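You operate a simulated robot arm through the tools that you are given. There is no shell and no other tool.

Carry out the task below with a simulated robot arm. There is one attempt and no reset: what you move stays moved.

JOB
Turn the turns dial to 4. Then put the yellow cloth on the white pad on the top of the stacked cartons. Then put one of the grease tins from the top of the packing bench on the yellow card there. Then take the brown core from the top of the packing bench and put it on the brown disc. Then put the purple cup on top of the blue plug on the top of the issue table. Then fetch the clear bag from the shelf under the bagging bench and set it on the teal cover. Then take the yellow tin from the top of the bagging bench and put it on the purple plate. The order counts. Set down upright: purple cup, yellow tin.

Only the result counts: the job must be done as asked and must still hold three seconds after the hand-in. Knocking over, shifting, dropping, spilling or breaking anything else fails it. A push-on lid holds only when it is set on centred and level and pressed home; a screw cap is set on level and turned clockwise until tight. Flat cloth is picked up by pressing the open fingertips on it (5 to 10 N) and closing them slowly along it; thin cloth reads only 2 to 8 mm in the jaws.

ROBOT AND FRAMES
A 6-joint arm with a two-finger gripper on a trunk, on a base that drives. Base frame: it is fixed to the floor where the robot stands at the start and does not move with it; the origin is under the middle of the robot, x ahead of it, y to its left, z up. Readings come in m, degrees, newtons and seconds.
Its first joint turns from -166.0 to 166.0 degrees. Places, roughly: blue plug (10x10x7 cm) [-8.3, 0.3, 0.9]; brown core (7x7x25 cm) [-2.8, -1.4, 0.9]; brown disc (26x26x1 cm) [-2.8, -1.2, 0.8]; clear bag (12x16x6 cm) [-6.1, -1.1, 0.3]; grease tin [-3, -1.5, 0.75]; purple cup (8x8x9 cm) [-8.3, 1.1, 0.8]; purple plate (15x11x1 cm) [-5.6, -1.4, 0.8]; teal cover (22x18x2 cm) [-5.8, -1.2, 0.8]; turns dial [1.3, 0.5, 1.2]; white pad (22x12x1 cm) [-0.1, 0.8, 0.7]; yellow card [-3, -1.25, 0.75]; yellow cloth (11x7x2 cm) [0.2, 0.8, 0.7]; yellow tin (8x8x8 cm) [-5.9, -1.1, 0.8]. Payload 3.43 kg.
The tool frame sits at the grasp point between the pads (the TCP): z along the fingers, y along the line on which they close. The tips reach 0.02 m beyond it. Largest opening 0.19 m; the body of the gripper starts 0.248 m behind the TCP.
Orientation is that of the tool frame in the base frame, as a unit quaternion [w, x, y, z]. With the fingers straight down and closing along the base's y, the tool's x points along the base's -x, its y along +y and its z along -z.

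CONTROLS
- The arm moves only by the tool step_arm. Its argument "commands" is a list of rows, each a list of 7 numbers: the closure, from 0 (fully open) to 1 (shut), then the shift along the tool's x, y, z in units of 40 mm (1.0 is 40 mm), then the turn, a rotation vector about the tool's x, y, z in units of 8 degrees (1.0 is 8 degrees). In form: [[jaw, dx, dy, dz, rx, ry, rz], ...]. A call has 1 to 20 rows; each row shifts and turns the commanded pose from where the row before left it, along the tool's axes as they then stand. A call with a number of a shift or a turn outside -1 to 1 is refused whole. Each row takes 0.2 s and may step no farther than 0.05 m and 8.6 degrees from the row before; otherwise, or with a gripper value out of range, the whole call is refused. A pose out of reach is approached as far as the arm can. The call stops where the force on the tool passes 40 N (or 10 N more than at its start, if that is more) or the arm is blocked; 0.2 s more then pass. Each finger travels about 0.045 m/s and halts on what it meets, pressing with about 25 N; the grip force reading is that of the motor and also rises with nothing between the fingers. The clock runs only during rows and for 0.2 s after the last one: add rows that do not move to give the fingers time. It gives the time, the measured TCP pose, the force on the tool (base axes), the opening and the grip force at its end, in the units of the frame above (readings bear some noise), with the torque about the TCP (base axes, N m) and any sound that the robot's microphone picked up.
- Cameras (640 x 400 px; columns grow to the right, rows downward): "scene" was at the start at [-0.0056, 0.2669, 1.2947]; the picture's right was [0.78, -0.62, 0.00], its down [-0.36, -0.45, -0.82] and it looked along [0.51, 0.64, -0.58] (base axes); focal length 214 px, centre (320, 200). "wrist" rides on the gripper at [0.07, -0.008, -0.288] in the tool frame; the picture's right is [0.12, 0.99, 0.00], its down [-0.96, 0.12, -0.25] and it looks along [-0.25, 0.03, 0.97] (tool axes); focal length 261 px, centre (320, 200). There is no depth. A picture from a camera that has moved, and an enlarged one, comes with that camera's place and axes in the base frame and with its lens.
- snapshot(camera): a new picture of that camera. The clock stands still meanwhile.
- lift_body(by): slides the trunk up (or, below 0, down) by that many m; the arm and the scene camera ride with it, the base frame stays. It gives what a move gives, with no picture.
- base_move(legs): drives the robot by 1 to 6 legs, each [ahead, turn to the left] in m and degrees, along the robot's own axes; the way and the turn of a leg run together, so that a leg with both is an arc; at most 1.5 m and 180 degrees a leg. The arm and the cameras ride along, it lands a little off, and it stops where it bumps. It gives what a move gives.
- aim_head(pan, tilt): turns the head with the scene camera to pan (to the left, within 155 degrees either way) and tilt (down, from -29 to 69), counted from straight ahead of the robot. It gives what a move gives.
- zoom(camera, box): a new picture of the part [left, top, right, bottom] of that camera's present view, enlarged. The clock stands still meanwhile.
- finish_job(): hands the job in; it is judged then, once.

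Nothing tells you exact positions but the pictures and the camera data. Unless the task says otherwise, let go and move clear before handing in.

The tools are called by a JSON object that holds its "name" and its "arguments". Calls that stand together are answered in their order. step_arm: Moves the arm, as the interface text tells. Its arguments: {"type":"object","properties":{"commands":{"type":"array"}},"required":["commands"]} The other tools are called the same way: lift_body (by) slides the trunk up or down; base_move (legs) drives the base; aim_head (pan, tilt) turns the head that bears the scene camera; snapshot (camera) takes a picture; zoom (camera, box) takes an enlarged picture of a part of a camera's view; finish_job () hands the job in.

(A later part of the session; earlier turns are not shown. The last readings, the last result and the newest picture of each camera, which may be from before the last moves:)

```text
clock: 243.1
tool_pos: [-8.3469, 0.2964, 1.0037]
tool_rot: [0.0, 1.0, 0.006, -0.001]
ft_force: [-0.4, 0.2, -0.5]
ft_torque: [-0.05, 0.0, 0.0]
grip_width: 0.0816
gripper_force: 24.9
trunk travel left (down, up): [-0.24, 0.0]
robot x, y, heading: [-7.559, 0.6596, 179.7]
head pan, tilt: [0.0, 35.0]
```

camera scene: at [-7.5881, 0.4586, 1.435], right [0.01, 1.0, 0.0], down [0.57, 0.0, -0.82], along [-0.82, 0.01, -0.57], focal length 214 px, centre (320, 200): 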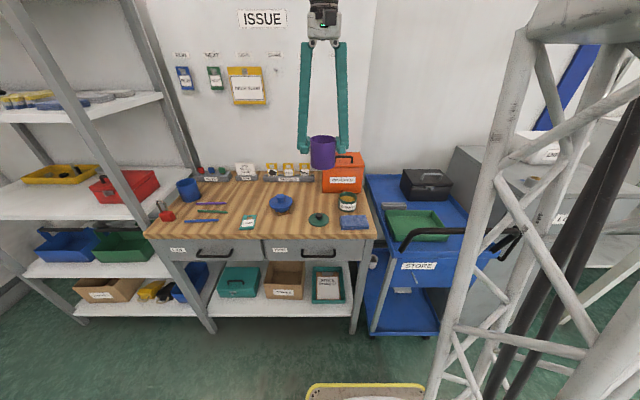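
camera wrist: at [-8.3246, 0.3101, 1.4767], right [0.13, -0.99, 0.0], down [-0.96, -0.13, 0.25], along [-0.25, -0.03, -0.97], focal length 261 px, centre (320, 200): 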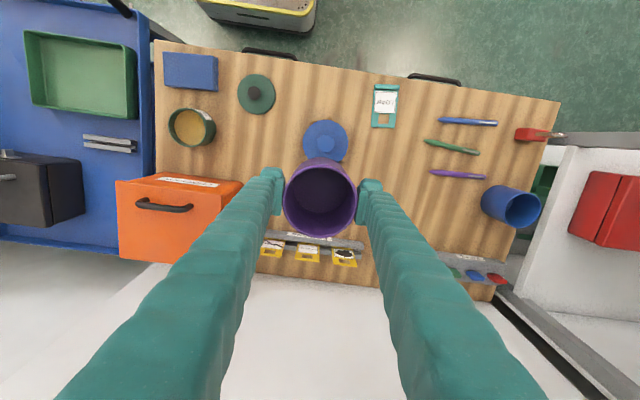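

{"name": "step_arm", "arguments": {"commands": [[0.68, 0, 0, 0.04, 0, 0, 0], [0.68, 0, 0, 0, 0, 0, 0]]}}

{"name": "step_arm", "arguments": {"commands": [[0.68, 0, 0, 0.04, 0, 0, 0], [0.68, 0, 0, 0, 0, 0, 0]]}}

{"name": "zoom", "arguments": {"camera": "scene", "box": [265, 160, 310, 220]}}

```text
clock: 243.7
tool_pos: [-8.3457, 0.2965, 1.0034]
tool_rot: [0.0, 1.0, 0.005, -0.002]
ft_force: [0.2, 0.1, 0.0]
ft_torque: [-0.03, -0.01, 0.0]
grip_width: 0.0818
gripper_force: 24.7
trunk travel left (down, up): [-0.24, 0.0]
robot x, y, heading: [-7.5584, 0.6618, 179.6]
head pan, tilt: [0.0, 35.0]
```

```text
clock: 244.2
tool_pos: [-8.3453, 0.2986, 1.0006]
tool_rot: [0.0, 1.0, 0.006, -0.001]
ft_force: [1.0, -0.2, 0.7]
ft_torque: [0.02, 0.0, -0.01]
grip_width: 0.0817
gripper_force: 24.6
trunk travel left (down, up): [-0.24, 0.0]
robot x, y, heading: [-7.5596, 0.6613, 179.4]
head pan, tilt: [0.0, 35.0]
```

```text
6.67 times, centred on (288, 190) of scene
camera zoom: at [-7.5882, 0.4584, 1.4349], right [0.01, 1.0, 0.0], down [0.57, 0.0, -0.82], along [-0.82, 0.01, -0.57], focal length 1430 px, centre (537, 267)
```

zoom: 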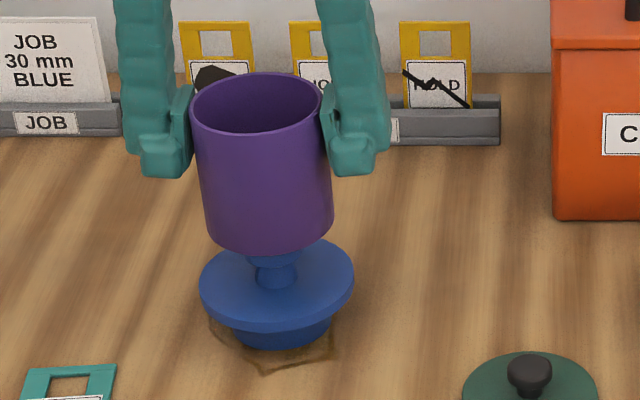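

{"name": "step_arm", "arguments": {"commands": [[0.68, 0, 0, 0.03, 0, 0, 0], [0.68, 0, 0, 0, 0, 0, 0]]}}

{"name": "step_arm", "arguments": {"commands": [[0.68, 0, 0, 0.03, 0, 0, 0], [0.68, 0, 0, 0, 0, 0, 0]]}}

{"name": "step_arm", "arguments": {"commands": [[0.68, 0, 0, 0.03, 0, 0, 0], [0.68, 0, 0, 0, 0, 0, 0]]}}

```text
clock: 244.8
tool_pos: [-8.3451, 0.2956, 1.0001]
tool_rot: [0.0, 1.0, 0.007, -0.002]
ft_force: [-0.4, -0.7, -1.7]
ft_torque: [0.02, 0.01, -0.01]
grip_width: 0.0817
gripper_force: 25.2
trunk travel left (down, up): [-0.24, 0.0]
robot x, y, heading: [-7.5537, 0.654, 179.6]
head pan, tilt: [0.0, 35.0]
```

```text
clock: 245.4
tool_pos: [-8.3448, 0.2978, 0.9975]
tool_rot: [0.0, 1.0, 0.006, -0.002]
ft_force: [0.0, -0.6, -1.0]
ft_torque: [-0.03, 0.0, -0.01]
grip_width: 0.0815
gripper_force: 24.6
trunk travel left (down, up): [-0.24, 0.0]
robot x, y, heading: [-7.5578, 0.6595, 179.6]
head pan, tilt: [0.0, 35.0]
```

```text
clock: 246.1
tool_pos: [-8.3448, 0.2985, 0.9974]
tool_rot: [0.0, 1.0, 0.005, -0.002]
ft_force: [-0.5, -0.2, -1.2]
ft_torque: [0.0, -0.01, 0.01]
grip_width: 0.0818
gripper_force: 24.7
trunk travel left (down, up): [-0.24, 0.0]
robot x, y, heading: [-7.5595, 0.6606, 179.2]
head pan, tilt: [0.0, 35.0]
```

{"name": "step_arm", "arguments": {"commands": [[0.68, -0.03, 0.03, 0.03, 0, 0, 0], [0.68, 0, 0, 0, 0, 0, 0]]}}

{"name": "step_arm", "arguments": {"commands": [[0.68, 0, 0, 0.03, 0, 0, 0], [0.68, 0, 0, 0, 0, 0, 0]]}}

{"name": "step_arm", "arguments": {"commands": [[0.68, 0, 0, 0.03, 0, 0, 0], [0.68, 0, 0, 0, 0, 0, 0]]}}

{"name": "zoom", "arguments": {"camera": "scene", "box": [265, 160, 310, 220]}}

```text
clock: 246.7
tool_pos: [-8.3464, 0.2973, 0.9962]
tool_rot: [-0.001, 1.0, 0.006, -0.001]
ft_force: [0.3, 0.3, -1.0]
ft_torque: [0.0, 0.0, 0.01]
grip_width: 0.0817
gripper_force: 24.6
trunk travel left (down, up): [-0.24, 0.0]
robot x, y, heading: [-7.561, 0.6581, 179.7]
head pan, tilt: [0.0, 35.0]
```

```text
clock: 247.2
tool_pos: [-8.3451, 0.2954, 0.9948]
tool_rot: [0.0, 1.0, 0.005, -0.003]
ft_force: [-0.5, -0.5, -0.3]
ft_torque: [0.03, 0.0, 0.01]
grip_width: 0.0818
gripper_force: 24.9
trunk travel left (down, up): [-0.24, 0.0]
robot x, y, heading: [-7.558, 0.6578, 179.4]
head pan, tilt: [0.0, 35.0]
```

```text
clock: 247.8
tool_pos: [-8.3469, 0.2968, 0.9935]
tool_rot: [0.0, 1.0, 0.006, -0.002]
ft_force: [0.2, 0.5, -0.3]
ft_torque: [-0.03, -0.01, -0.01]
grip_width: 0.0816
gripper_force: 25.2
trunk travel left (down, up): [-0.24, 0.0]
robot x, y, heading: [-7.5591, 0.6563, 179.4]
head pan, tilt: [0.0, 35.0]
```

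```text
6.67 times, centred on (288, 190) of scene
camera zoom: at [-7.5882, 0.4584, 1.4349], right [0.01, 1.0, 0.0], down [0.57, 0.0, -0.82], along [-0.82, 0.01, -0.57], focal length 1430 px, centre (537, 267)
```

zoom: 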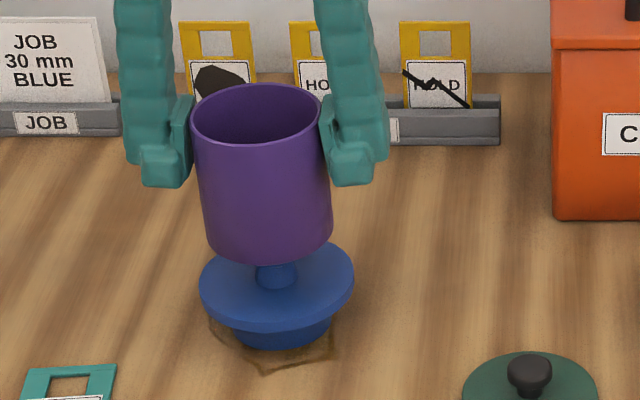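

{"name": "step_arm", "arguments": {"commands": [[0.68, 0, 0, 0.03, 0, 0, 0], [0.68, 0, 0, 0, 0, 0, 0]]}}

{"name": "step_arm", "arguments": {"commands": [[0.68, 0, 0, 0.03, 0, 0, 0], [0.68, 0, 0, 0, 0, 0, 0]]}}

{"name": "step_arm", "arguments": {"commands": [[0.68, 0, 0, 0.03, 0, 0, 0], [0.68, 0, 0, 0, 0, 0, 0]]}}

```text
clock: 248.4
tool_pos: [-8.3463, 0.295, 0.9922]
tool_rot: [0.0, 1.0, 0.006, -0.002]
ft_force: [-0.1, 0.0, -1.7]
ft_torque: [-0.01, 0.0, -0.01]
grip_width: 0.0815
gripper_force: 25.4
trunk travel left (down, up): [-0.24, 0.0]
robot x, y, heading: [-7.5608, 0.6523, 179.6]
head pan, tilt: [0.0, 35.0]
```

```text
clock: 249.1
tool_pos: [-8.3467, 0.2959, 0.9907]
tool_rot: [0.0, 1.0, 0.006, -0.002]
ft_force: [-0.5, -0.6, -0.4]
ft_torque: [0.01, 0.03, -0.01]
grip_width: 0.0815
gripper_force: 24.6
trunk travel left (down, up): [-0.24, 0.0]
robot x, y, heading: [-7.5569, 0.6577, 179.3]
head pan, tilt: [0.0, 35.0]
```

```text
clock: 249.7
tool_pos: [-8.3467, 0.2966, 0.9891]
tool_rot: [0.001, 1.0, 0.006, -0.002]
ft_force: [-1.2, -0.7, -0.8]
ft_torque: [-0.05, 0.02, 0.04]
grip_width: 0.0816
gripper_force: 24.9
trunk travel left (down, up): [-0.24, 0.0]
robot x, y, heading: [-7.5582, 0.6594, 179.5]
head pan, tilt: [0.0, 35.0]
```

{"name": "step_arm", "arguments": {"commands": [[0.68, 0, 0, 0.03, 0, 0, 0], [0.68, 0, 0, 0, 0, 0, 0]]}}

{"name": "step_arm", "arguments": {"commands": [[0.68, 0, 0, 0.03, 0, 0, 0], [0.68, 0, 0, 0, 0, 0, 0]]}}

{"name": "zoom", "arguments": {"camera": "scene", "box": [265, 160, 310, 220]}}

```text
clock: 250.2
tool_pos: [-8.3459, 0.2967, 0.9884]
tool_rot: [0.0, 1.0, 0.006, -0.002]
ft_force: [-0.3, -0.8, -0.4]
ft_torque: [0.03, 0.0, 0.02]
grip_width: 0.0817
gripper_force: 25.2
trunk travel left (down, up): [-0.24, 0.0]
robot x, y, heading: [-7.5597, 0.6583, 179.7]
head pan, tilt: [0.0, 35.0]
```

```text
clock: 250.8
tool_pos: [-8.3468, 0.2963, 0.9867]
tool_rot: [0.0, 1.0, 0.006, -0.003]
ft_force: [-0.3, 1.0, 5.7]
ft_torque: [0.11, 0.02, 0.02]
grip_width: 0.0816
gripper_force: 25.2
trunk travel left (down, up): [-0.24, 0.0]
robot x, y, heading: [-7.5564, 0.6582, 179.4]
head pan, tilt: [0.0, 35.0]
```

```text
6.67 times, centred on (288, 190) of scene
camera zoom: at [-7.588, 0.4585, 1.4351], right [0.01, 1.0, 0.0], down [0.57, 0.0, -0.82], along [-0.82, 0.01, -0.57], focal length 1430 px, centre (537, 267)
```

zoom: 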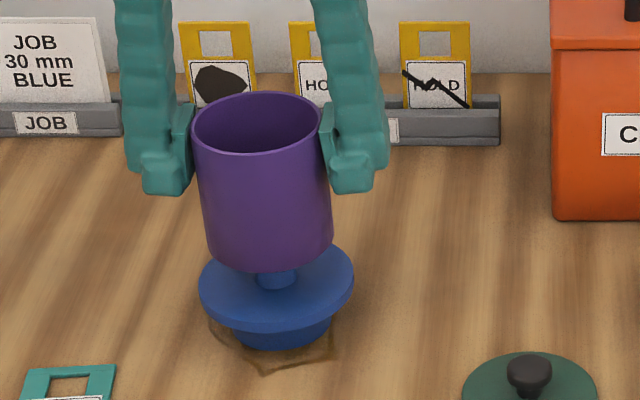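

Contact (≈6 N). I relax slightly and release very gently.

{"name": "step_arm", "arguments": {"commands": [[0.68, 0, 0, -0.012, 0, 0, 0], [0.66, 0, 0, 0, 0, 0, 0], [0.64, 0, 0, 0, 0, 0, 0], [0.62, 0, 0, 0, 0, 0, 0], [0.6, 0, 0, 0, 0, 0, 0], [0.59, 0, 0, 0, 0, 0, 0]]}}

{"name": "zoom", "arguments": {"camera": "scene", "box": [265, 160, 310, 220]}}

```text
clock: 252.2
tool_pos: [-8.3456, 0.2964, 0.9874]
tool_rot: [0.0, 1.0, 0.006, -0.002]
ft_force: [-0.4, -0.2, 2.0]
ft_torque: [-0.06, 0.01, 0.02]
grip_width: 0.0816
gripper_force: 25.5
trunk travel left (down, up): [-0.24, 0.0]
robot x, y, heading: [-7.5581, 0.6574, 179.5]
head pan, tilt: [0.0, 35.0]
```

```text
6.67 times, centred on (288, 190) of scene
camera zoom: at [-7.5881, 0.4584, 1.4349], right [0.01, 1.0, 0.0], down [0.57, 0.0, -0.82], along [-0.82, 0.01, -0.57], focal length 1430 px, centre (537, 267)
```

zoom: 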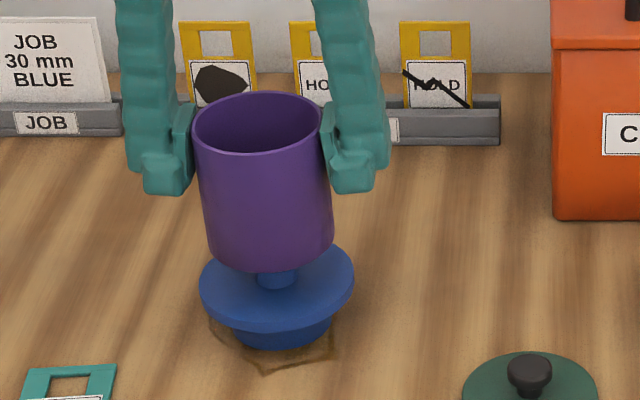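

{"name": "step_arm", "arguments": {"commands": [[0.575, 0, 0, 0, 0, 0, 0], [0.565, 0, 0, 0, 0, 0, 0], [0.555, 0, 0, 0, 0, 0, 0], [0.54, 0, 0, 0, 0, 0, 0], [0.52, 0, 0, 0, 0, 0, 0], [0.5, 0, 0, 0, 0, 0, 0], [0.5, 0, 0, 0, 0, 0, 0]]}}

{"name": "zoom", "arguments": {"camera": "scene", "box": [265, 160, 310, 220]}}

{"name": "zoom", "arguments": {"camera": "wrist", "box": [250, 90, 390, 250]}}

```text
clock: 253.8
tool_pos: [-8.3465, 0.2956, 0.9878]
tool_rot: [-0.001, 1.0, 0.006, -0.002]
ft_force: [-0.6, -0.3, 0.2]
ft_torque: [-0.04, 0.03, 0.0]
grip_width: 0.0953
gripper_force: 0.0
trunk travel left (down, up): [-0.24, 0.0]
robot x, y, heading: [-7.5558, 0.6542, 179.9]
head pan, tilt: [0.0, 35.0]
```

```text
6.67 times, centred on (288, 190) of scene
camera zoom: at [-7.5882, 0.4584, 1.435], right [0.01, 1.0, 0.0], down [0.57, 0.0, -0.82], along [-0.82, 0.01, -0.57], focal length 1430 px, centre (537, 267)
```

zoom: 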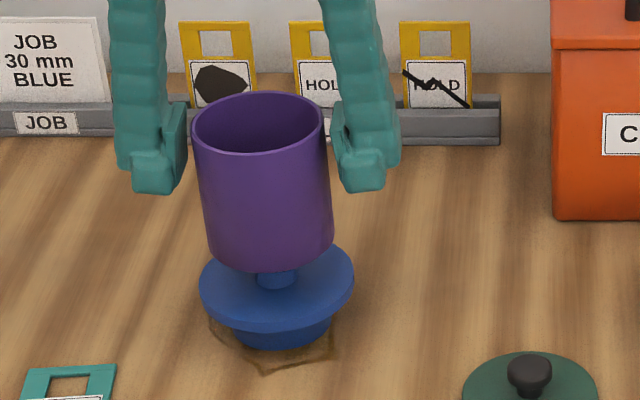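

```text
2.50 times, centred on (320, 170) of wrist
camera zoom: at [-8.2747, 0.3053, 1.2745], right [0.13, -0.99, 0.0], down [-0.96, -0.13, 0.25], along [-0.25, -0.03, -0.97], focal length 652 px, centre (320, 275)
```

zoom: 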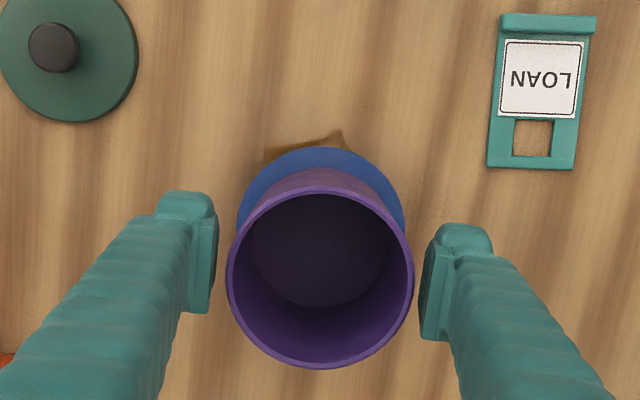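

The cup stands free on the knob. I open a bit more and rise straight up slowly.

{"name": "step_arm", "arguments": {"commands": [[0.46, 0, 0, 0, 0, 0, 0], [0.44, 0, 0, 0, 0, 0, 0], [0.44, 0, 0, -0.2, 0, 0, 0], [0.44, 0, 0, -0.4, 0, 0, 0], [0.44, 0, 0, -0.6, 0, 0, 0], [0.44, 0, 0, -0.8, 0, 0, 0], [0.44, 0, 0, -0.8, 0, 0, 0], [0.44, 0, 0, -0.8, 0, 0, 0], [0.44, 0, 0, -0.8, 0, 0, 0], [0.44, 0, 0, -0.8, 0, 0, 0], [0.44, 0, 0, 0, 0, 0, 0]]}}

{"name": "zoom", "arguments": {"camera": "scene", "box": [245, 140, 325, 220]}}

{"name": "snapshot", "arguments": {"camera": "wrist"}}

```text
clock: 256.2
tool_pos: [-8.3447, 0.2966, 1.1972]
tool_rot: [0.001, 1.0, 0.006, -0.002]
ft_force: [-0.3, -0.5, 0.8]
ft_torque: [0.03, 0.01, 0.02]
grip_width: 0.1065
gripper_force: 0.0
trunk travel left (down, up): [-0.24, 0.0]
robot x, y, heading: [-7.5573, 0.6576, 179.9]
head pan, tilt: [0.0, 35.0]
```

```text
5.00 times, centred on (285, 180) of scene
camera zoom: at [-7.5881, 0.4584, 1.435], right [0.01, 1.0, 0.0], down [0.57, 0.0, -0.82], along [-0.82, 0.01, -0.57], focal length 1072 px, centre (495, 300)
```

zoom: 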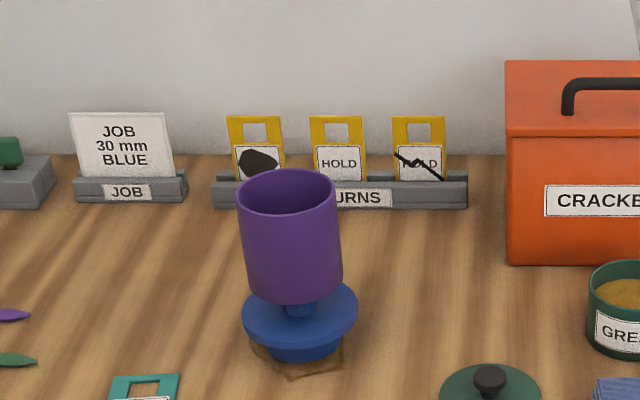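

```text
taken
camera wrist: at [-8.2738, 0.3049, 1.4831], right [0.13, -0.99, 0.0], down [-0.96, -0.13, 0.25], along [-0.25, -0.03, -0.97], focal length 261 px, centre (320, 200)
```

wrist: 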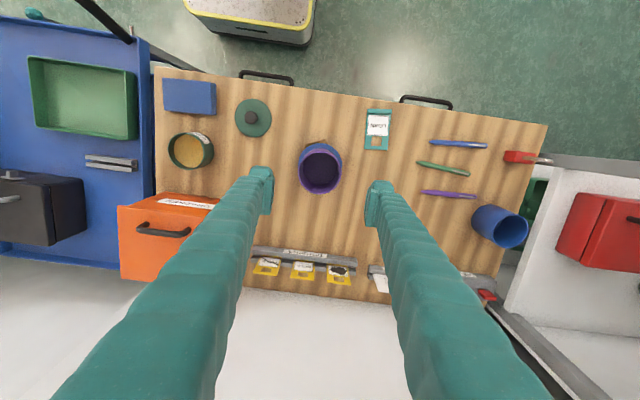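

The cup stands upright on the plug. I back away and drive to the bagging bench near x=-5.9, y=-1.2.

{"name": "base_move", "arguments": {"legs": [[-0.6, 0], [0, 145], [1.1, 0], [0, -55]]}}

{"name": "aim_head", "arguments": {"pan": 0, "tilt": 25}}

{"name": "snapshot", "arguments": {"camera": "scene"}}

```text
clock: 273.6
tool_pos: [-5.7493, -0.7928, 1.196]
tool_rot: [0.001, 0.713, 0.701, -0.002]
ft_force: [0.1, 1.0, -0.6]
ft_torque: [-0.02, 0.01, -0.04]
grip_width: 0.1065
gripper_force: 0.1
trunk travel left (down, up): [-0.24, 0.0]
robot x, y, heading: [-6.0911, 0.0068, -92.2]
head pan, tilt: [0.0, 35.0]
```

```text
clock: 274.4
tool_pos: [-5.7502, -0.7927, 1.1959]
tool_rot: [0.001, 0.713, 0.701, -0.001]
ft_force: [0.2, 0.4, -0.1]
ft_torque: [0.03, 0.01, 0.03]
grip_width: 0.1062
gripper_force: 0.1
trunk travel left (down, up): [-0.24, 0.0]
robot x, y, heading: [-6.0886, 0.0064, -92.1]
head pan, tilt: [0.0, 25.0]
```

```text
taken
camera scene: at [-5.8924, -0.0346, 1.4507], right [-1.0, 0.04, 0.0], down [0.02, 0.42, -0.91], along [-0.03, -0.91, -0.42], focal length 214 px, centre (320, 200)
```

scene: 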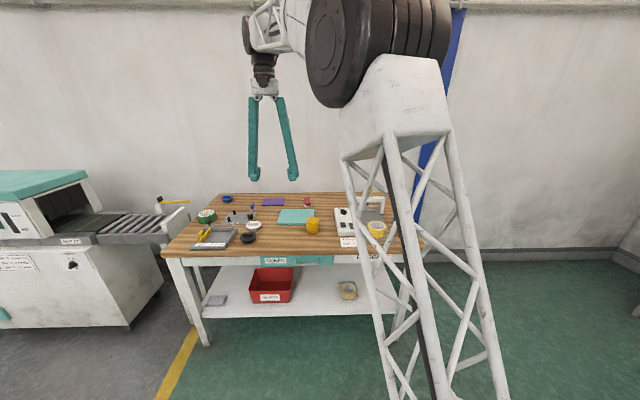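

{"name": "zoom", "arguments": {"camera": "scene", "box": [160, 180, 420, 350]}}

{"name": "zoom", "arguments": {"camera": "scene", "box": [250, 180, 350, 250]}}

{"name": "zoom", "arguments": {"camera": "scene", "box": [190, 255, 390, 345]}}

```text
2.35 times, centred on (290, 265) of scene
camera zoom: at [-5.8924, -0.0346, 1.4507], right [-1.0, 0.04, 0.0], down [0.02, 0.42, -0.91], along [-0.03, -0.91, -0.42], focal length 505 px, centre (391, 47)
```

zoom: 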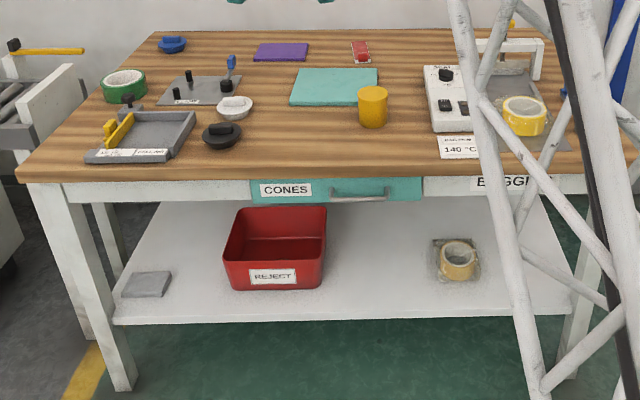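

```text
5.71 times, centred on (300, 215) of scene
camera zoom: at [-5.8924, -0.0346, 1.4507], right [-1.0, 0.04, 0.0], down [0.02, 0.42, -0.91], along [-0.03, -0.91, -0.42], focal length 1226 px, centre (434, 114)
```

zoom: 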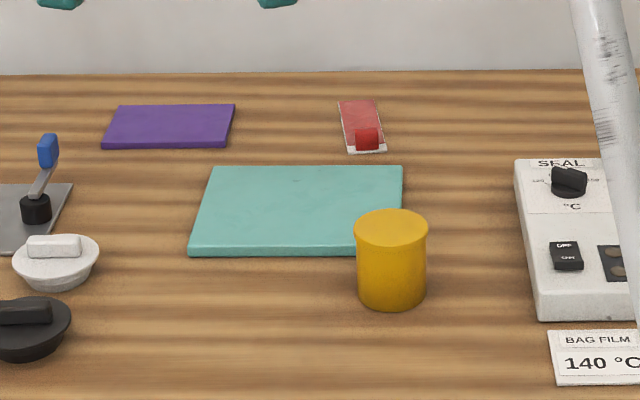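

```text
3.20 times, centred on (290, 300) of scene
camera zoom: at [-5.8924, -0.0346, 1.4507], right [-1.0, 0.04, 0.0], down [0.02, 0.42, -0.91], along [-0.03, -0.91, -0.42], focal length 686 px, centre (416, -120)
```

zoom: 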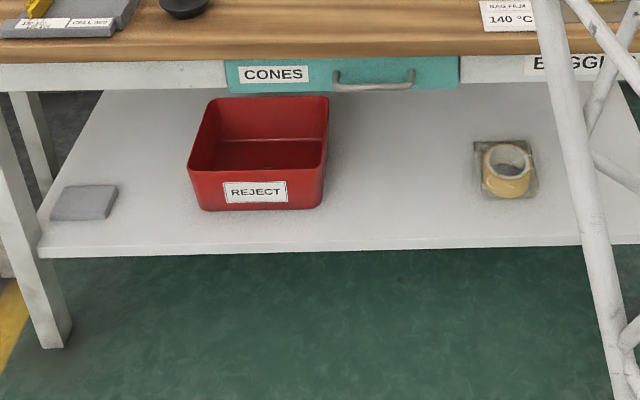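

The clear bag (with a tape roll inside) lies on the shelf at about [-6.12, -1.055, 0.3]. I'll approach it from the front with the tool tilted 45°: first back up, then centre the arm, tilt the tool and lower it in front of the bench.

{"name": "base_move", "arguments": {"legs": [[-0.3, 2.1]]}}

{"name": "step_arm", "arguments": {"commands": [[0.4, 0, -0.9, 0, 0, 0, 0], [0.4, 0, -0.9, 0, 0, 0, 0], [0.4, 0, -0.9, 0, 0, 0, 0], [0.4, 0, -0.9, 0, 0, 0, 0], [0.4, 0, -0.9, 0, 0, 0, 0], [0.4, 0, -0.9, 0, 0, 0, 0], [0.4, 0, -0.9, 0, 0, 0, 0], [0.3, 0, -0.9, 0, 0, 0, 0], [0.3, 0, -0.9, 0, 0, 0, 0], [0.3, 0, -0.9, 0, 0, 0, 0], [0.3, 0, 0, 0, 0, 0, 0]]}}

{"name": "step_arm", "arguments": {"commands": [[0.3, 0, 0, 0.3, 0, -0.9375, 0], [0.3, 0, 0, 0.3, 0, -0.9375, 0], [0.3, 0, 0, 0.3, 0, -0.9375, 0], [0.3, 0, 0, 0.3, 0, -0.9375, 0], [0.3, 0, 0, 0.3, 0, -0.9375, 0], [0.3, 0, 0, 0, 0, -0.9375, 0], [0.3, 0, 0, 0, 0, 0, 0]]}}

```text
clock: 276.4
tool_pos: [-5.7163, -0.4765, 1.195]
tool_rot: [0.002, 0.7, 0.714, 0.0]
ft_force: [-0.7, 0.0, 1.3]
ft_torque: [0.0, 0.02, -0.01]
grip_width: 0.1066
gripper_force: 0.1
trunk travel left (down, up): [-0.24, 0.0]
robot x, y, heading: [-6.0847, 0.3056, -89.9]
head pan, tilt: [0.0, 25.0]
```

```text
clock: 278.8
tool_pos: [-6.0783, -0.4829, 1.1959]
tool_rot: [0.001, 0.7, 0.714, -0.001]
ft_force: [0.4, 0.0, 0.6]
ft_torque: [0.0, -0.03, 0.01]
grip_width: 0.1328
gripper_force: 0.1
trunk travel left (down, up): [-0.24, 0.0]
robot x, y, heading: [-6.0827, 0.3088, -89.9]
head pan, tilt: [0.0, 25.0]
```

```text
clock: 280.4
tool_pos: [-6.0765, -0.4986, 1.1382]
tool_rot: [0.275, 0.646, 0.659, -0.269]
ft_force: [1.5, -0.2, 0.3]
ft_torque: [0.02, -0.01, 0.0]
grip_width: 0.1328
gripper_force: 0.1
trunk travel left (down, up): [-0.24, 0.0]
robot x, y, heading: [-6.0816, 0.3046, -89.9]
head pan, tilt: [0.0, 25.0]
```

{"name": "lift_body", "arguments": {"by": -0.24}}

{"name": "step_arm", "arguments": {"commands": [[0.2, 0.68, 0, 0.68, 0, 0, 0], [0.2, 0.68, 0, 0.68, 0, 0, 0], [0.2, 0.68, 0, 0.68, 0, 0, 0], [0.2, 0.68, 0, 0.68, 0, 0, 0], [0.2, 0.68, 0, 0.68, 0, 0, 0], [0.2, 0.68, 0, 0.68, 0, 0, 0], [0.2, 0.68, 0, 0.68, 0, 0, 0], [0.2, 0.68, 0, 0.68, 0, 0, 0], [0.2, 0, 0, 0, 0, 0, 0]]}}

{"name": "snapshot", "arguments": {"camera": "scene"}}

{"name": "snapshot", "arguments": {"camera": "wrist"}}

```text
clock: 282.9
tool_pos: [-6.0757, -0.5002, 0.9001]
tool_rot: [0.275, 0.645, 0.66, -0.268]
ft_force: [-0.1, 0.1, 1.1]
ft_torque: [0.04, 0.01, 0.01]
grip_width: 0.1331
gripper_force: 0.1
trunk travel left (down, up): [0.0, 0.24]
robot x, y, heading: [-6.0843, 0.306, -90.2]
head pan, tilt: [0.0, 25.0]
```

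```text
clock: 284.9
tool_pos: [-6.079, -0.4997, 0.5976]
tool_rot: [0.276, 0.645, 0.66, -0.269]
ft_force: [0.8, -0.1, -0.2]
ft_torque: [0.02, -0.02, -0.03]
grip_width: 0.1521
gripper_force: 0.1
out of reach, approached as far as the arm can: row 5
trunk travel left (down, up): [0.0, 0.24]
robot x, y, heading: [-6.0831, 0.3047, -90.1]
head pan, tilt: [0.0, 25.0]
```

```text
taken
camera scene: at [-5.8859, 0.2747, 1.2107], right [-1.0, 0.0, 0.0], down [0.0, 0.42, -0.91], along [0.0, -0.91, -0.42], focal length 214 px, centre (320, 200)
```

scene: 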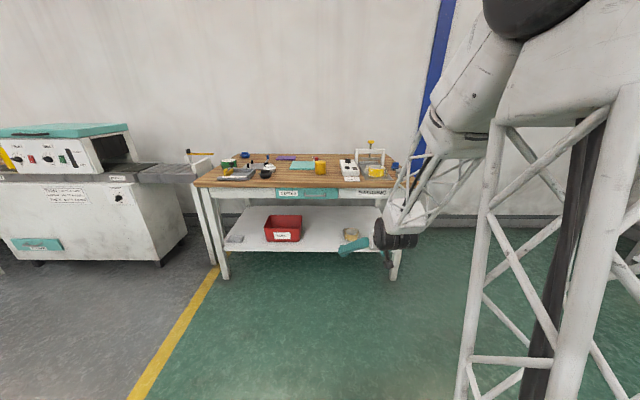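

```text
taken
camera wrist: at [-6.0924, -0.2461, 0.7498], right [0.99, 0.1, -0.08], down [0.13, -0.5, 0.86], along [0.05, -0.86, -0.51], focal length 261 px, centre (320, 200)
```

wrist: 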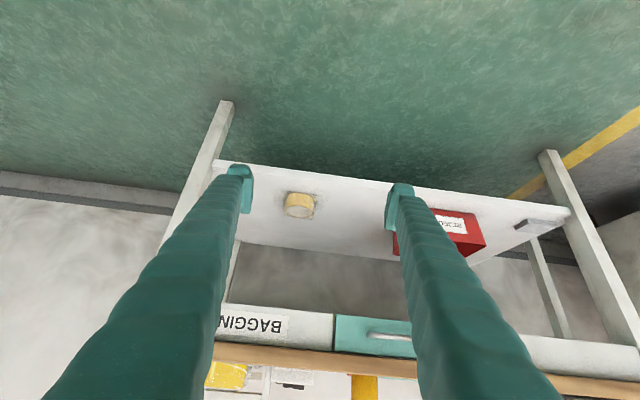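

The tool is tilted and in front of the bench. I continue lowering toward shelf height.

{"name": "step_arm", "arguments": {"commands": [[0.2, 0.68, 0, 0.68, 0, 0, 0], [0.2, 0.68, 0, 0.68, 0, 0, 0], [0.2, 0.68, 0, 0.68, 0, 0, 0], [0.2, 0.68, 0, 0.68, 0, 0, 0], [0.2, 0.68, 0, 0.68, 0, 0, 0], [0.2, 0, 0, 0, 0, 0, 0]]}}

{"name": "aim_head", "arguments": {"pan": -10, "tilt": 30}}

{"name": "snapshot", "arguments": {"camera": "scene"}}

{"name": "snapshot", "arguments": {"camera": "wrist"}}

```text
clock: 286.3
tool_pos: [-6.0777, -0.5188, 0.4093]
tool_rot: [0.273, 0.647, 0.66, -0.267]
ft_force: [0.1, 0.4, -0.7]
ft_torque: [0.01, 0.01, -0.02]
grip_width: 0.152
gripper_force: 0.1
out of reach, approached as far as the arm can: row 4, 5
trunk travel left (down, up): [0.0, 0.24]
robot x, y, heading: [-6.0861, 0.3086, -89.8]
head pan, tilt: [0.0, 25.0]
```

```text
clock: 287.0
tool_pos: [-6.0767, -0.5188, 0.4098]
tool_rot: [0.273, 0.647, 0.66, -0.269]
ft_force: [0.3, 0.5, -0.6]
ft_torque: [0.0, 0.03, 0.0]
grip_width: 0.1521
gripper_force: 0.1
trunk travel left (down, up): [0.0, 0.24]
robot x, y, heading: [-6.0829, 0.305, -90.0]
head pan, tilt: [-10.0, 30.0]
```

```text
taken
camera scene: at [-5.9016, 0.2776, 1.2028], right [-0.98, 0.17, 0.0], down [0.09, 0.49, -0.87], along [-0.15, -0.85, -0.5], focal length 214 px, centre (320, 200)
```

scene: 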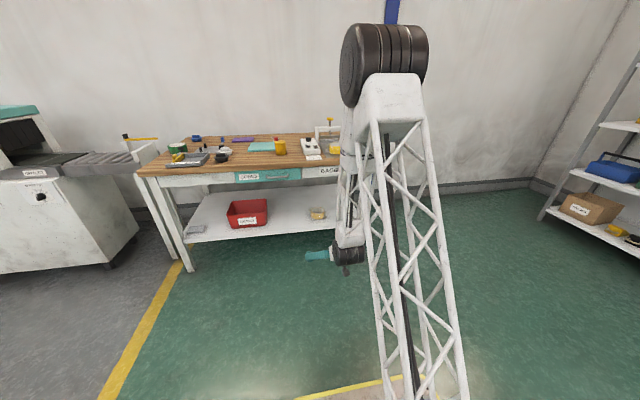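

```text
taken
camera wrist: at [-6.0907, -0.2656, 0.5632], right [0.99, 0.1, -0.08], down [0.13, -0.5, 0.85], along [0.05, -0.86, -0.51], focal length 261 px, centre (320, 200)
```

wrist: 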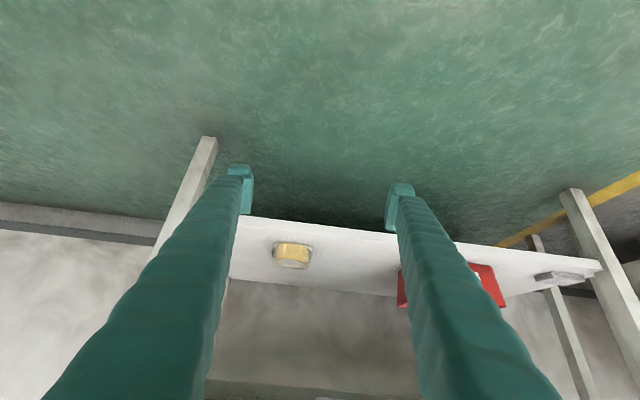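

The arm nears a limit at this extension; I move a bit farther out, then continue down.

{"name": "step_arm", "arguments": {"commands": [[0.2, -0.6, 0, 0.6, 0, 0, 0], [0.2, -0.6, 0, 0.6, 0, 0, 0], [0.2, -0.6, 0, 0.6, 0, 0, 0], [0.2, 0.6, 0, 0.6, 0, 0, 0], [0.2, 0.6, 0, 0.6, 0, 0, 0], [0.2, 0.4, 0, 0.4, 0, 0, 0], [0.2, 0, 0, 0, 0, 0, 0]]}}

{"name": "snapshot", "arguments": {"camera": "wrist"}}

{"name": "snapshot", "arguments": {"camera": "scene"}}

```text
clock: 288.6
tool_pos: [-6.0756, -0.6237, 0.3197]
tool_rot: [0.274, 0.646, 0.66, -0.268]
ft_force: [-0.7, 0.3, -0.3]
ft_torque: [0.0, -0.01, -0.01]
grip_width: 0.152
gripper_force: 0.0
trunk travel left (down, up): [0.0, 0.24]
robot x, y, heading: [-6.0862, 0.3067, -90.1]
head pan, tilt: [-10.0, 30.0]
```

```text
taken
camera wrist: at [-6.0893, -0.3693, 0.4711], right [0.99, 0.1, -0.08], down [0.13, -0.5, 0.86], along [0.05, -0.86, -0.51], focal length 261 px, centre (320, 200)
```

wrist: 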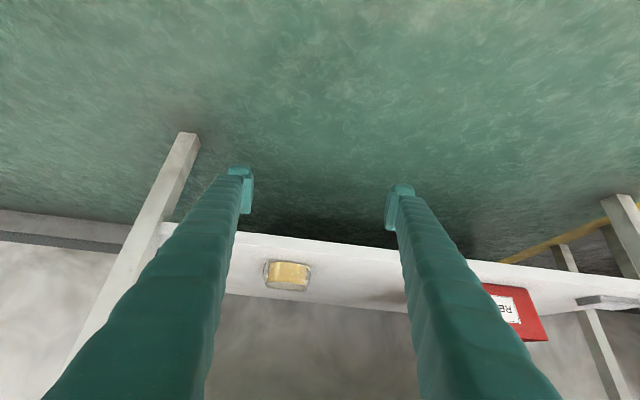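

```text
taken
camera scene: at [-5.9016, 0.2777, 1.2028], right [-0.98, 0.17, 0.0], down [0.09, 0.49, -0.87], along [-0.15, -0.85, -0.5], focal length 214 px, centre (320, 200)
```

scene: 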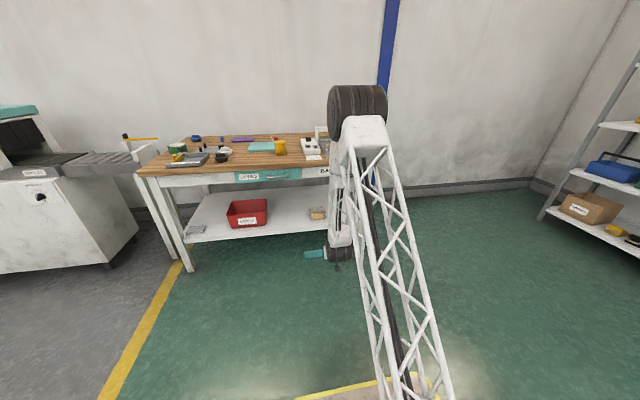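

{"name": "zoom", "arguments": {"camera": "wrist", "box": [230, 225, 350, 315]}}

{"name": "zoom", "arguments": {"camera": "scene", "box": [280, 120, 400, 270]}}

```text
4.44 times, centred on (290, 270) of wrist
camera zoom: at [-6.0893, -0.3693, 0.4711], right [0.99, 0.1, -0.08], down [0.13, -0.5, 0.86], along [0.05, -0.86, -0.51], focal length 1158 px, centre (453, -111)
```

zoom: 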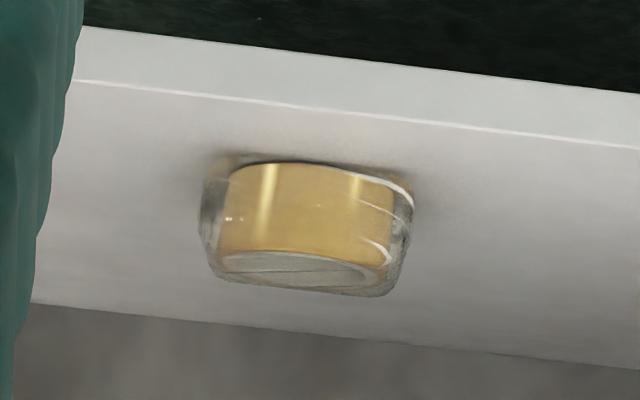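

```text
2.67 times, centred on (340, 195) of scene
camera zoom: at [-5.9016, 0.2777, 1.2028], right [-0.98, 0.17, 0.0], down [0.09, 0.49, -0.87], along [-0.15, -0.85, -0.5], focal length 572 px, centre (267, 213)
```

zoom: 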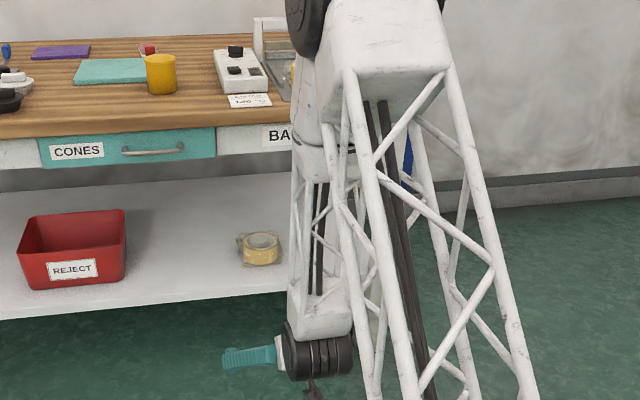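

The shelf top is at z≈0.288 with the bag at about [-6.116, -1.045], 12 cm wide in x. I flatten the tool tilt a bit for more clearance under the bench, shift sideways into line, and check.

{"name": "step_arm", "arguments": {"commands": [[0.2, 0, -0.5, 0, 0, -0.75, 0], [0.2, 0, -0.5, 0, 0, -0.75, 0], [0.2, 0, 0, 0, 0, 0, 0]]}}

{"name": "snapshot", "arguments": {"camera": "wrist"}}

```text
clock: 289.4
tool_pos: [-6.1144, -0.6239, 0.3209]
tool_rot: [0.342, 0.614, 0.627, -0.335]
ft_force: [1.0, 0.2, -0.7]
ft_torque: [-0.01, -0.04, 0.01]
grip_width: 0.152
gripper_force: 0.1
trunk travel left (down, up): [0.0, 0.24]
robot x, y, heading: [-6.0852, 0.3051, -89.9]
head pan, tilt: [-10.0, 30.0]
```

```text
taken
camera wrist: at [-6.129, -0.3437, 0.4156], right [0.99, 0.09, -0.1], down [0.12, -0.31, 0.94], along [0.05, -0.95, -0.32], focal length 261 px, centre (320, 200)
```

wrist: 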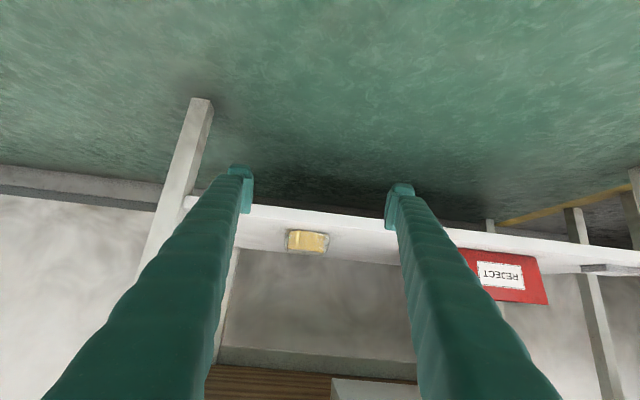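

The tool is in line with the bag. I drive forward in steps, watching the clearance.

{"name": "base_move", "arguments": {"legs": [[0.25, 0]]}}

{"name": "aim_head", "arguments": {"pan": -10, "tilt": 40}}

{"name": "snapshot", "arguments": {"camera": "scene"}}

{"name": "snapshot", "arguments": {"camera": "wrist"}}

```text
clock: 291.2
tool_pos: [-6.1147, -0.8725, 0.3189]
tool_rot: [0.342, 0.614, 0.628, -0.335]
ft_force: [1.5, 0.3, -0.8]
ft_torque: [0.0, -0.03, -0.05]
grip_width: 0.1521
gripper_force: 0.1
trunk travel left (down, up): [0.0, 0.24]
robot x, y, heading: [-6.0865, 0.0575, -90.0]
head pan, tilt: [-10.0, 30.0]
```

```text
clock: 292.0
tool_pos: [-6.1132, -0.8735, 0.32]
tool_rot: [0.342, 0.614, 0.627, -0.336]
ft_force: [-0.7, -0.8, -0.9]
ft_torque: [0.0, 0.01, 0.02]
grip_width: 0.1521
gripper_force: 0.0
trunk travel left (down, up): [0.0, 0.24]
robot x, y, heading: [-6.0858, 0.058, -89.9]
head pan, tilt: [-10.0, 40.0]
```

```text
taken
camera scene: at [-5.9003, 0.0333, 1.1875], right [-0.99, 0.17, 0.0], down [0.11, 0.63, -0.77], along [-0.13, -0.76, -0.64], focal length 214 px, centre (320, 200)
```

scene: 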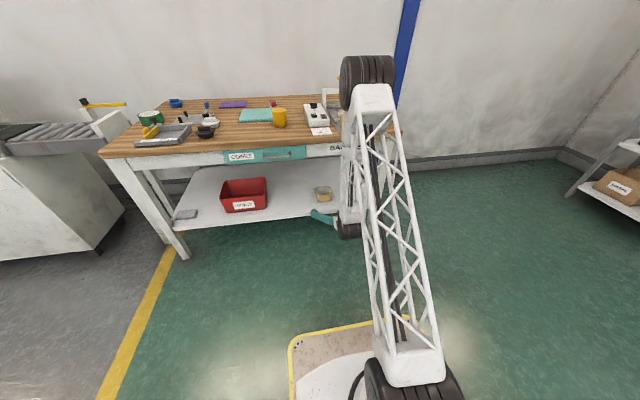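

```text
taken
camera wrist: at [-6.1277, -0.5938, 0.4157], right [0.99, 0.09, -0.1], down [0.12, -0.31, 0.94], along [0.05, -0.95, -0.32], focal length 261 px, centre (320, 200)
```

wrist: 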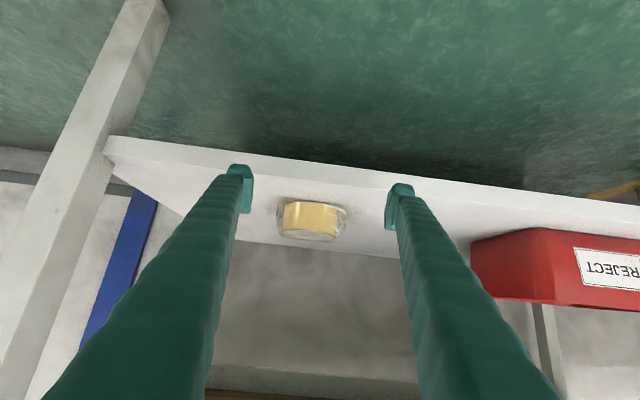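

{"name": "zoom", "arguments": {"camera": "wrist", "box": [210, 140, 430, 260]}}

{"name": "zoom", "arguments": {"camera": "scene", "box": [280, 90, 420, 250]}}

```text
2.91 times, centred on (320, 200) of wrist
camera zoom: at [-6.1277, -0.5938, 0.4157], right [0.99, 0.09, -0.1], down [0.12, -0.31, 0.94], along [0.05, -0.95, -0.32], focal length 758 px, centre (320, 200)
```

zoom: 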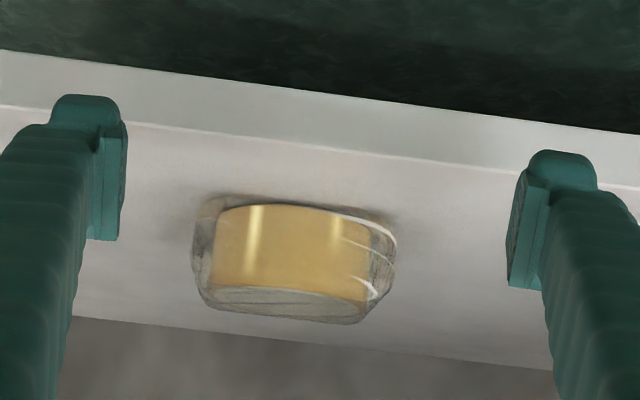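

```text
2.50 times, centred on (350, 170) of scene
camera zoom: at [-5.9003, 0.0333, 1.1875], right [-0.99, 0.17, 0.0], down [0.11, 0.63, -0.77], along [-0.13, -0.76, -0.64], focal length 536 px, centre (245, 275)
```

zoom: 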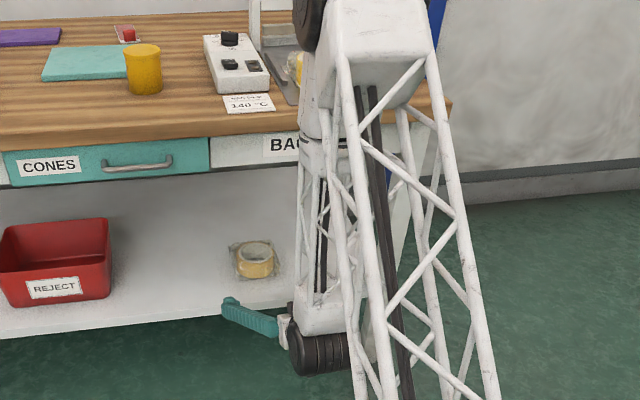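

I raise the tips 1 cm to clear the shelf edge and drive on toward the bag.

{"name": "step_arm", "arguments": {"commands": [[0.2, -0.21, -0.06, -0.135, 0, 0, 0], [0.2, 0, 0, 0, 0, 0, 0]]}}

{"name": "base_move", "arguments": {"legs": [[0.1, 0]]}}

{"name": "snapshot", "arguments": {"camera": "wrist"}}

{"name": "zoom", "arguments": {"camera": "scene", "box": [270, 90, 410, 250]}}

```text
clock: 292.6
tool_pos: [-6.1153, -0.8729, 0.331]
tool_rot: [0.342, 0.614, 0.628, -0.334]
ft_force: [0.0, 0.3, -0.2]
ft_torque: [-0.03, 0.03, -0.02]
grip_width: 0.1517
gripper_force: 0.1
trunk travel left (down, up): [0.0, 0.24]
robot x, y, heading: [-6.086, 0.0565, -90.1]
head pan, tilt: [-10.0, 40.0]
```

```text
clock: 293.7
tool_pos: [-6.1149, -0.974, 0.3291]
tool_rot: [0.342, 0.613, 0.628, -0.334]
ft_force: [0.9, -0.2, 0.9]
ft_torque: [-0.02, 0.04, 0.0]
grip_width: 0.152
gripper_force: 0.0
trunk travel left (down, up): [0.0, 0.24]
robot x, y, heading: [-6.0836, -0.0433, -89.9]
head pan, tilt: [-10.0, 40.0]
```

```text
taken
camera wrist: at [-6.1299, -0.6943, 0.4259], right [0.99, 0.09, -0.1], down [0.12, -0.31, 0.94], along [0.05, -0.95, -0.32], focal length 261 px, centre (320, 200)
```

wrist: 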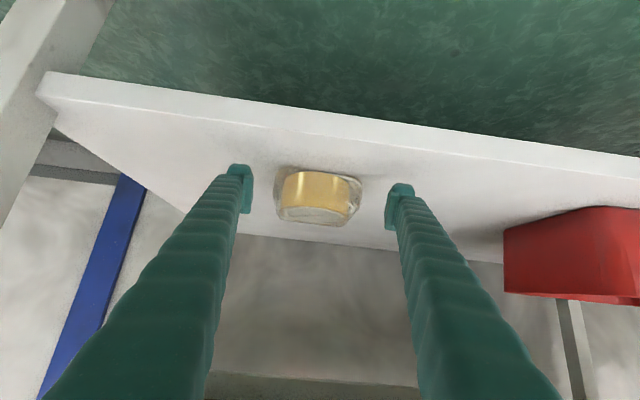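

```text
2.50 times, centred on (340, 170) of scene
camera zoom: at [-5.9001, -0.067, 1.1874], right [-0.99, 0.17, 0.0], down [0.11, 0.63, -0.77], along [-0.13, -0.75, -0.64], focal length 536 px, centre (270, 275)
```

zoom: 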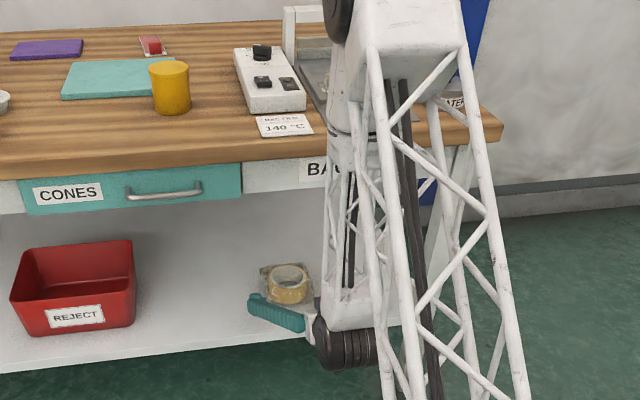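

{"name": "base_move", "arguments": {"legs": [[0.06, 0]]}}

{"name": "snapshot", "arguments": {"camera": "wrist"}}

{"name": "zoom", "arguments": {"camera": "scene", "box": [270, 90, 410, 250]}}

```text
clock: 294.7
tool_pos: [-6.1153, -1.0346, 0.33]
tool_rot: [0.342, 0.614, 0.627, -0.335]
ft_force: [0.4, 0.4, 0.5]
ft_torque: [-0.02, 0.04, 0.01]
grip_width: 0.1519
gripper_force: 0.0
trunk travel left (down, up): [0.0, 0.24]
robot x, y, heading: [-6.0825, -0.1044, -89.6]
head pan, tilt: [-10.0, 40.0]
```

```text
taken
camera wrist: at [-6.1294, -0.7549, 0.4259], right [0.99, 0.09, -0.1], down [0.12, -0.31, 0.94], along [0.05, -0.95, -0.32], focal length 261 px, centre (320, 200)
```

wrist: 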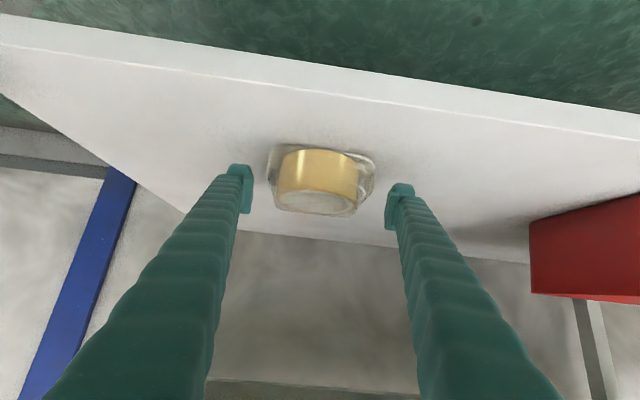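

```text
2.50 times, centred on (340, 170) of scene
camera zoom: at [-5.8999, -0.1275, 1.1874], right [-0.99, 0.17, 0.0], down [0.11, 0.63, -0.77], along [-0.13, -0.75, -0.64], focal length 536 px, centre (270, 275)
```

zoom: 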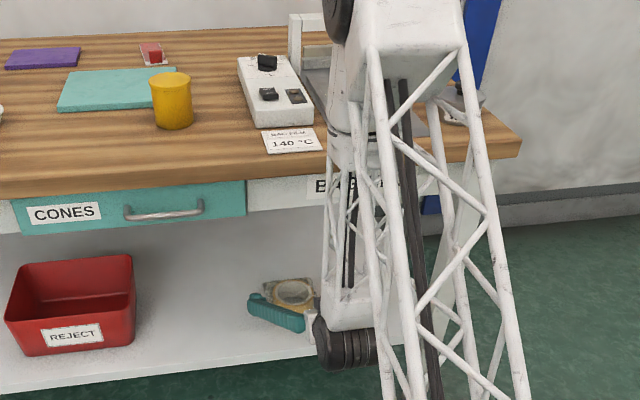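

The bag is between the fingers. I close slowly on it.

{"name": "step_arm", "arguments": {"commands": [[0.28, 0, 0, 0, 0, 0, 0], [0.33, 0, 0, 0, 0, 0, 0], [0.38, 0, 0, 0, 0, 0, 0], [0.43, 0, 0, 0, 0, 0, 0], [0.48, 0, 0, 0, 0, 0, 0], [0.52, 0, 0, 0, 0, 0, 0], [0.52, 0, 0, 0, 0, 0, 0]]}}

{"name": "zoom", "arguments": {"camera": "wrist", "box": [220, 120, 420, 250]}}

```text
clock: 296.3
tool_pos: [-6.1154, -1.0337, 0.3297]
tool_rot: [0.342, 0.614, 0.627, -0.335]
ft_force: [-0.3, 1.4, 2.0]
ft_torque: [0.04, -0.03, 0.02]
grip_width: 0.1256
gripper_force: 25.2
trunk travel left (down, up): [0.0, 0.24]
robot x, y, heading: [-6.0812, -0.1022, -89.9]
head pan, tilt: [-10.0, 40.0]
```

```text
3.08 times, centred on (320, 185) of wrist
camera zoom: at [-6.1294, -0.7549, 0.426], right [0.99, 0.09, -0.1], down [0.12, -0.31, 0.94], along [0.05, -0.95, -0.32], focal length 802 px, centre (320, 246)
```

zoom: 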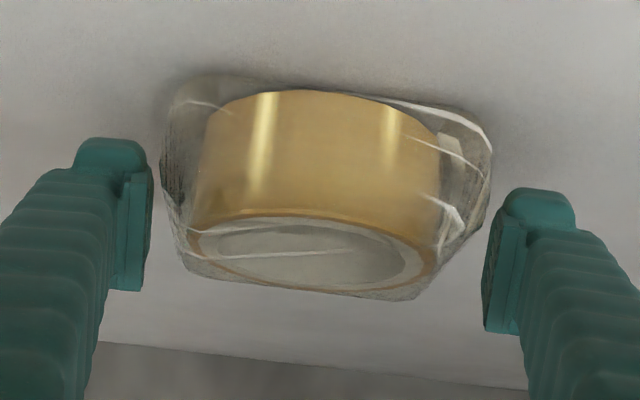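

Gripped at 0.126 m with 25 N. I lift very slowly and check.

{"name": "step_arm", "arguments": {"commands": [[0.52, -0.042, 0, -0.027, 0, 0, 0], [0.52, -0.084, 0, -0.054, 0, 0, 0], [0.52, -0.084, 0, -0.054, 0, 0, 0], [0.52, -0.084, 0, -0.054, 0, 0, 0], [0.52, -0.084, 0, -0.054, 0, 0, 0], [0.52, 0, 0, 0, 0, 0, 0]]}}

{"name": "zoom", "arguments": {"camera": "wrist", "box": [220, 120, 420, 250]}}

{"name": "zoom", "arguments": {"camera": "scene", "box": [290, 170, 370, 250]}}

```text
clock: 297.7
tool_pos: [-6.1136, -1.0338, 0.3487]
tool_rot: [0.342, 0.614, 0.628, -0.335]
ft_force: [0.1, -0.6, -1.0]
ft_torque: [0.04, -0.01, 0.0]
grip_width: 0.1256
gripper_force: 24.9
trunk travel left (down, up): [0.0, 0.24]
robot x, y, heading: [-6.0847, -0.1009, -89.8]
head pan, tilt: [-10.0, 40.0]
```

```text
3.08 times, centred on (320, 185) of wrist
camera zoom: at [-6.1292, -0.7543, 0.4442], right [0.99, 0.09, -0.1], down [0.12, -0.31, 0.94], along [0.05, -0.95, -0.32], focal length 802 px, centre (320, 246)
```

zoom: 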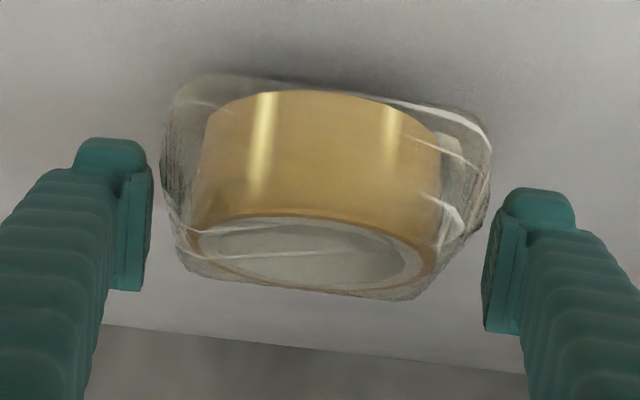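

```text
5.00 times, centred on (330, 210) of scene
camera zoom: at [-5.8999, -0.1275, 1.1874], right [-0.99, 0.17, 0.0], down [0.11, 0.63, -0.77], along [-0.13, -0.75, -0.64], focal length 1072 px, centre (270, 150)
```

zoom: 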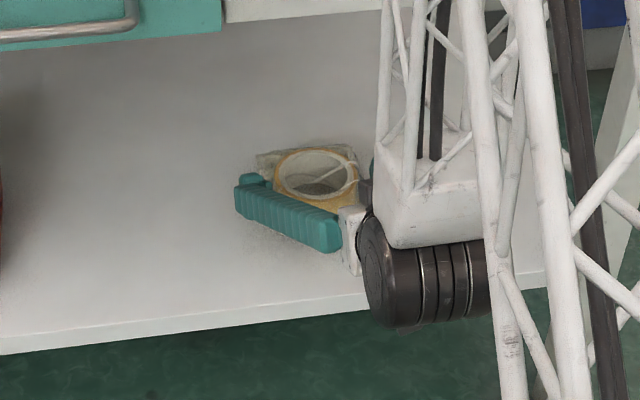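

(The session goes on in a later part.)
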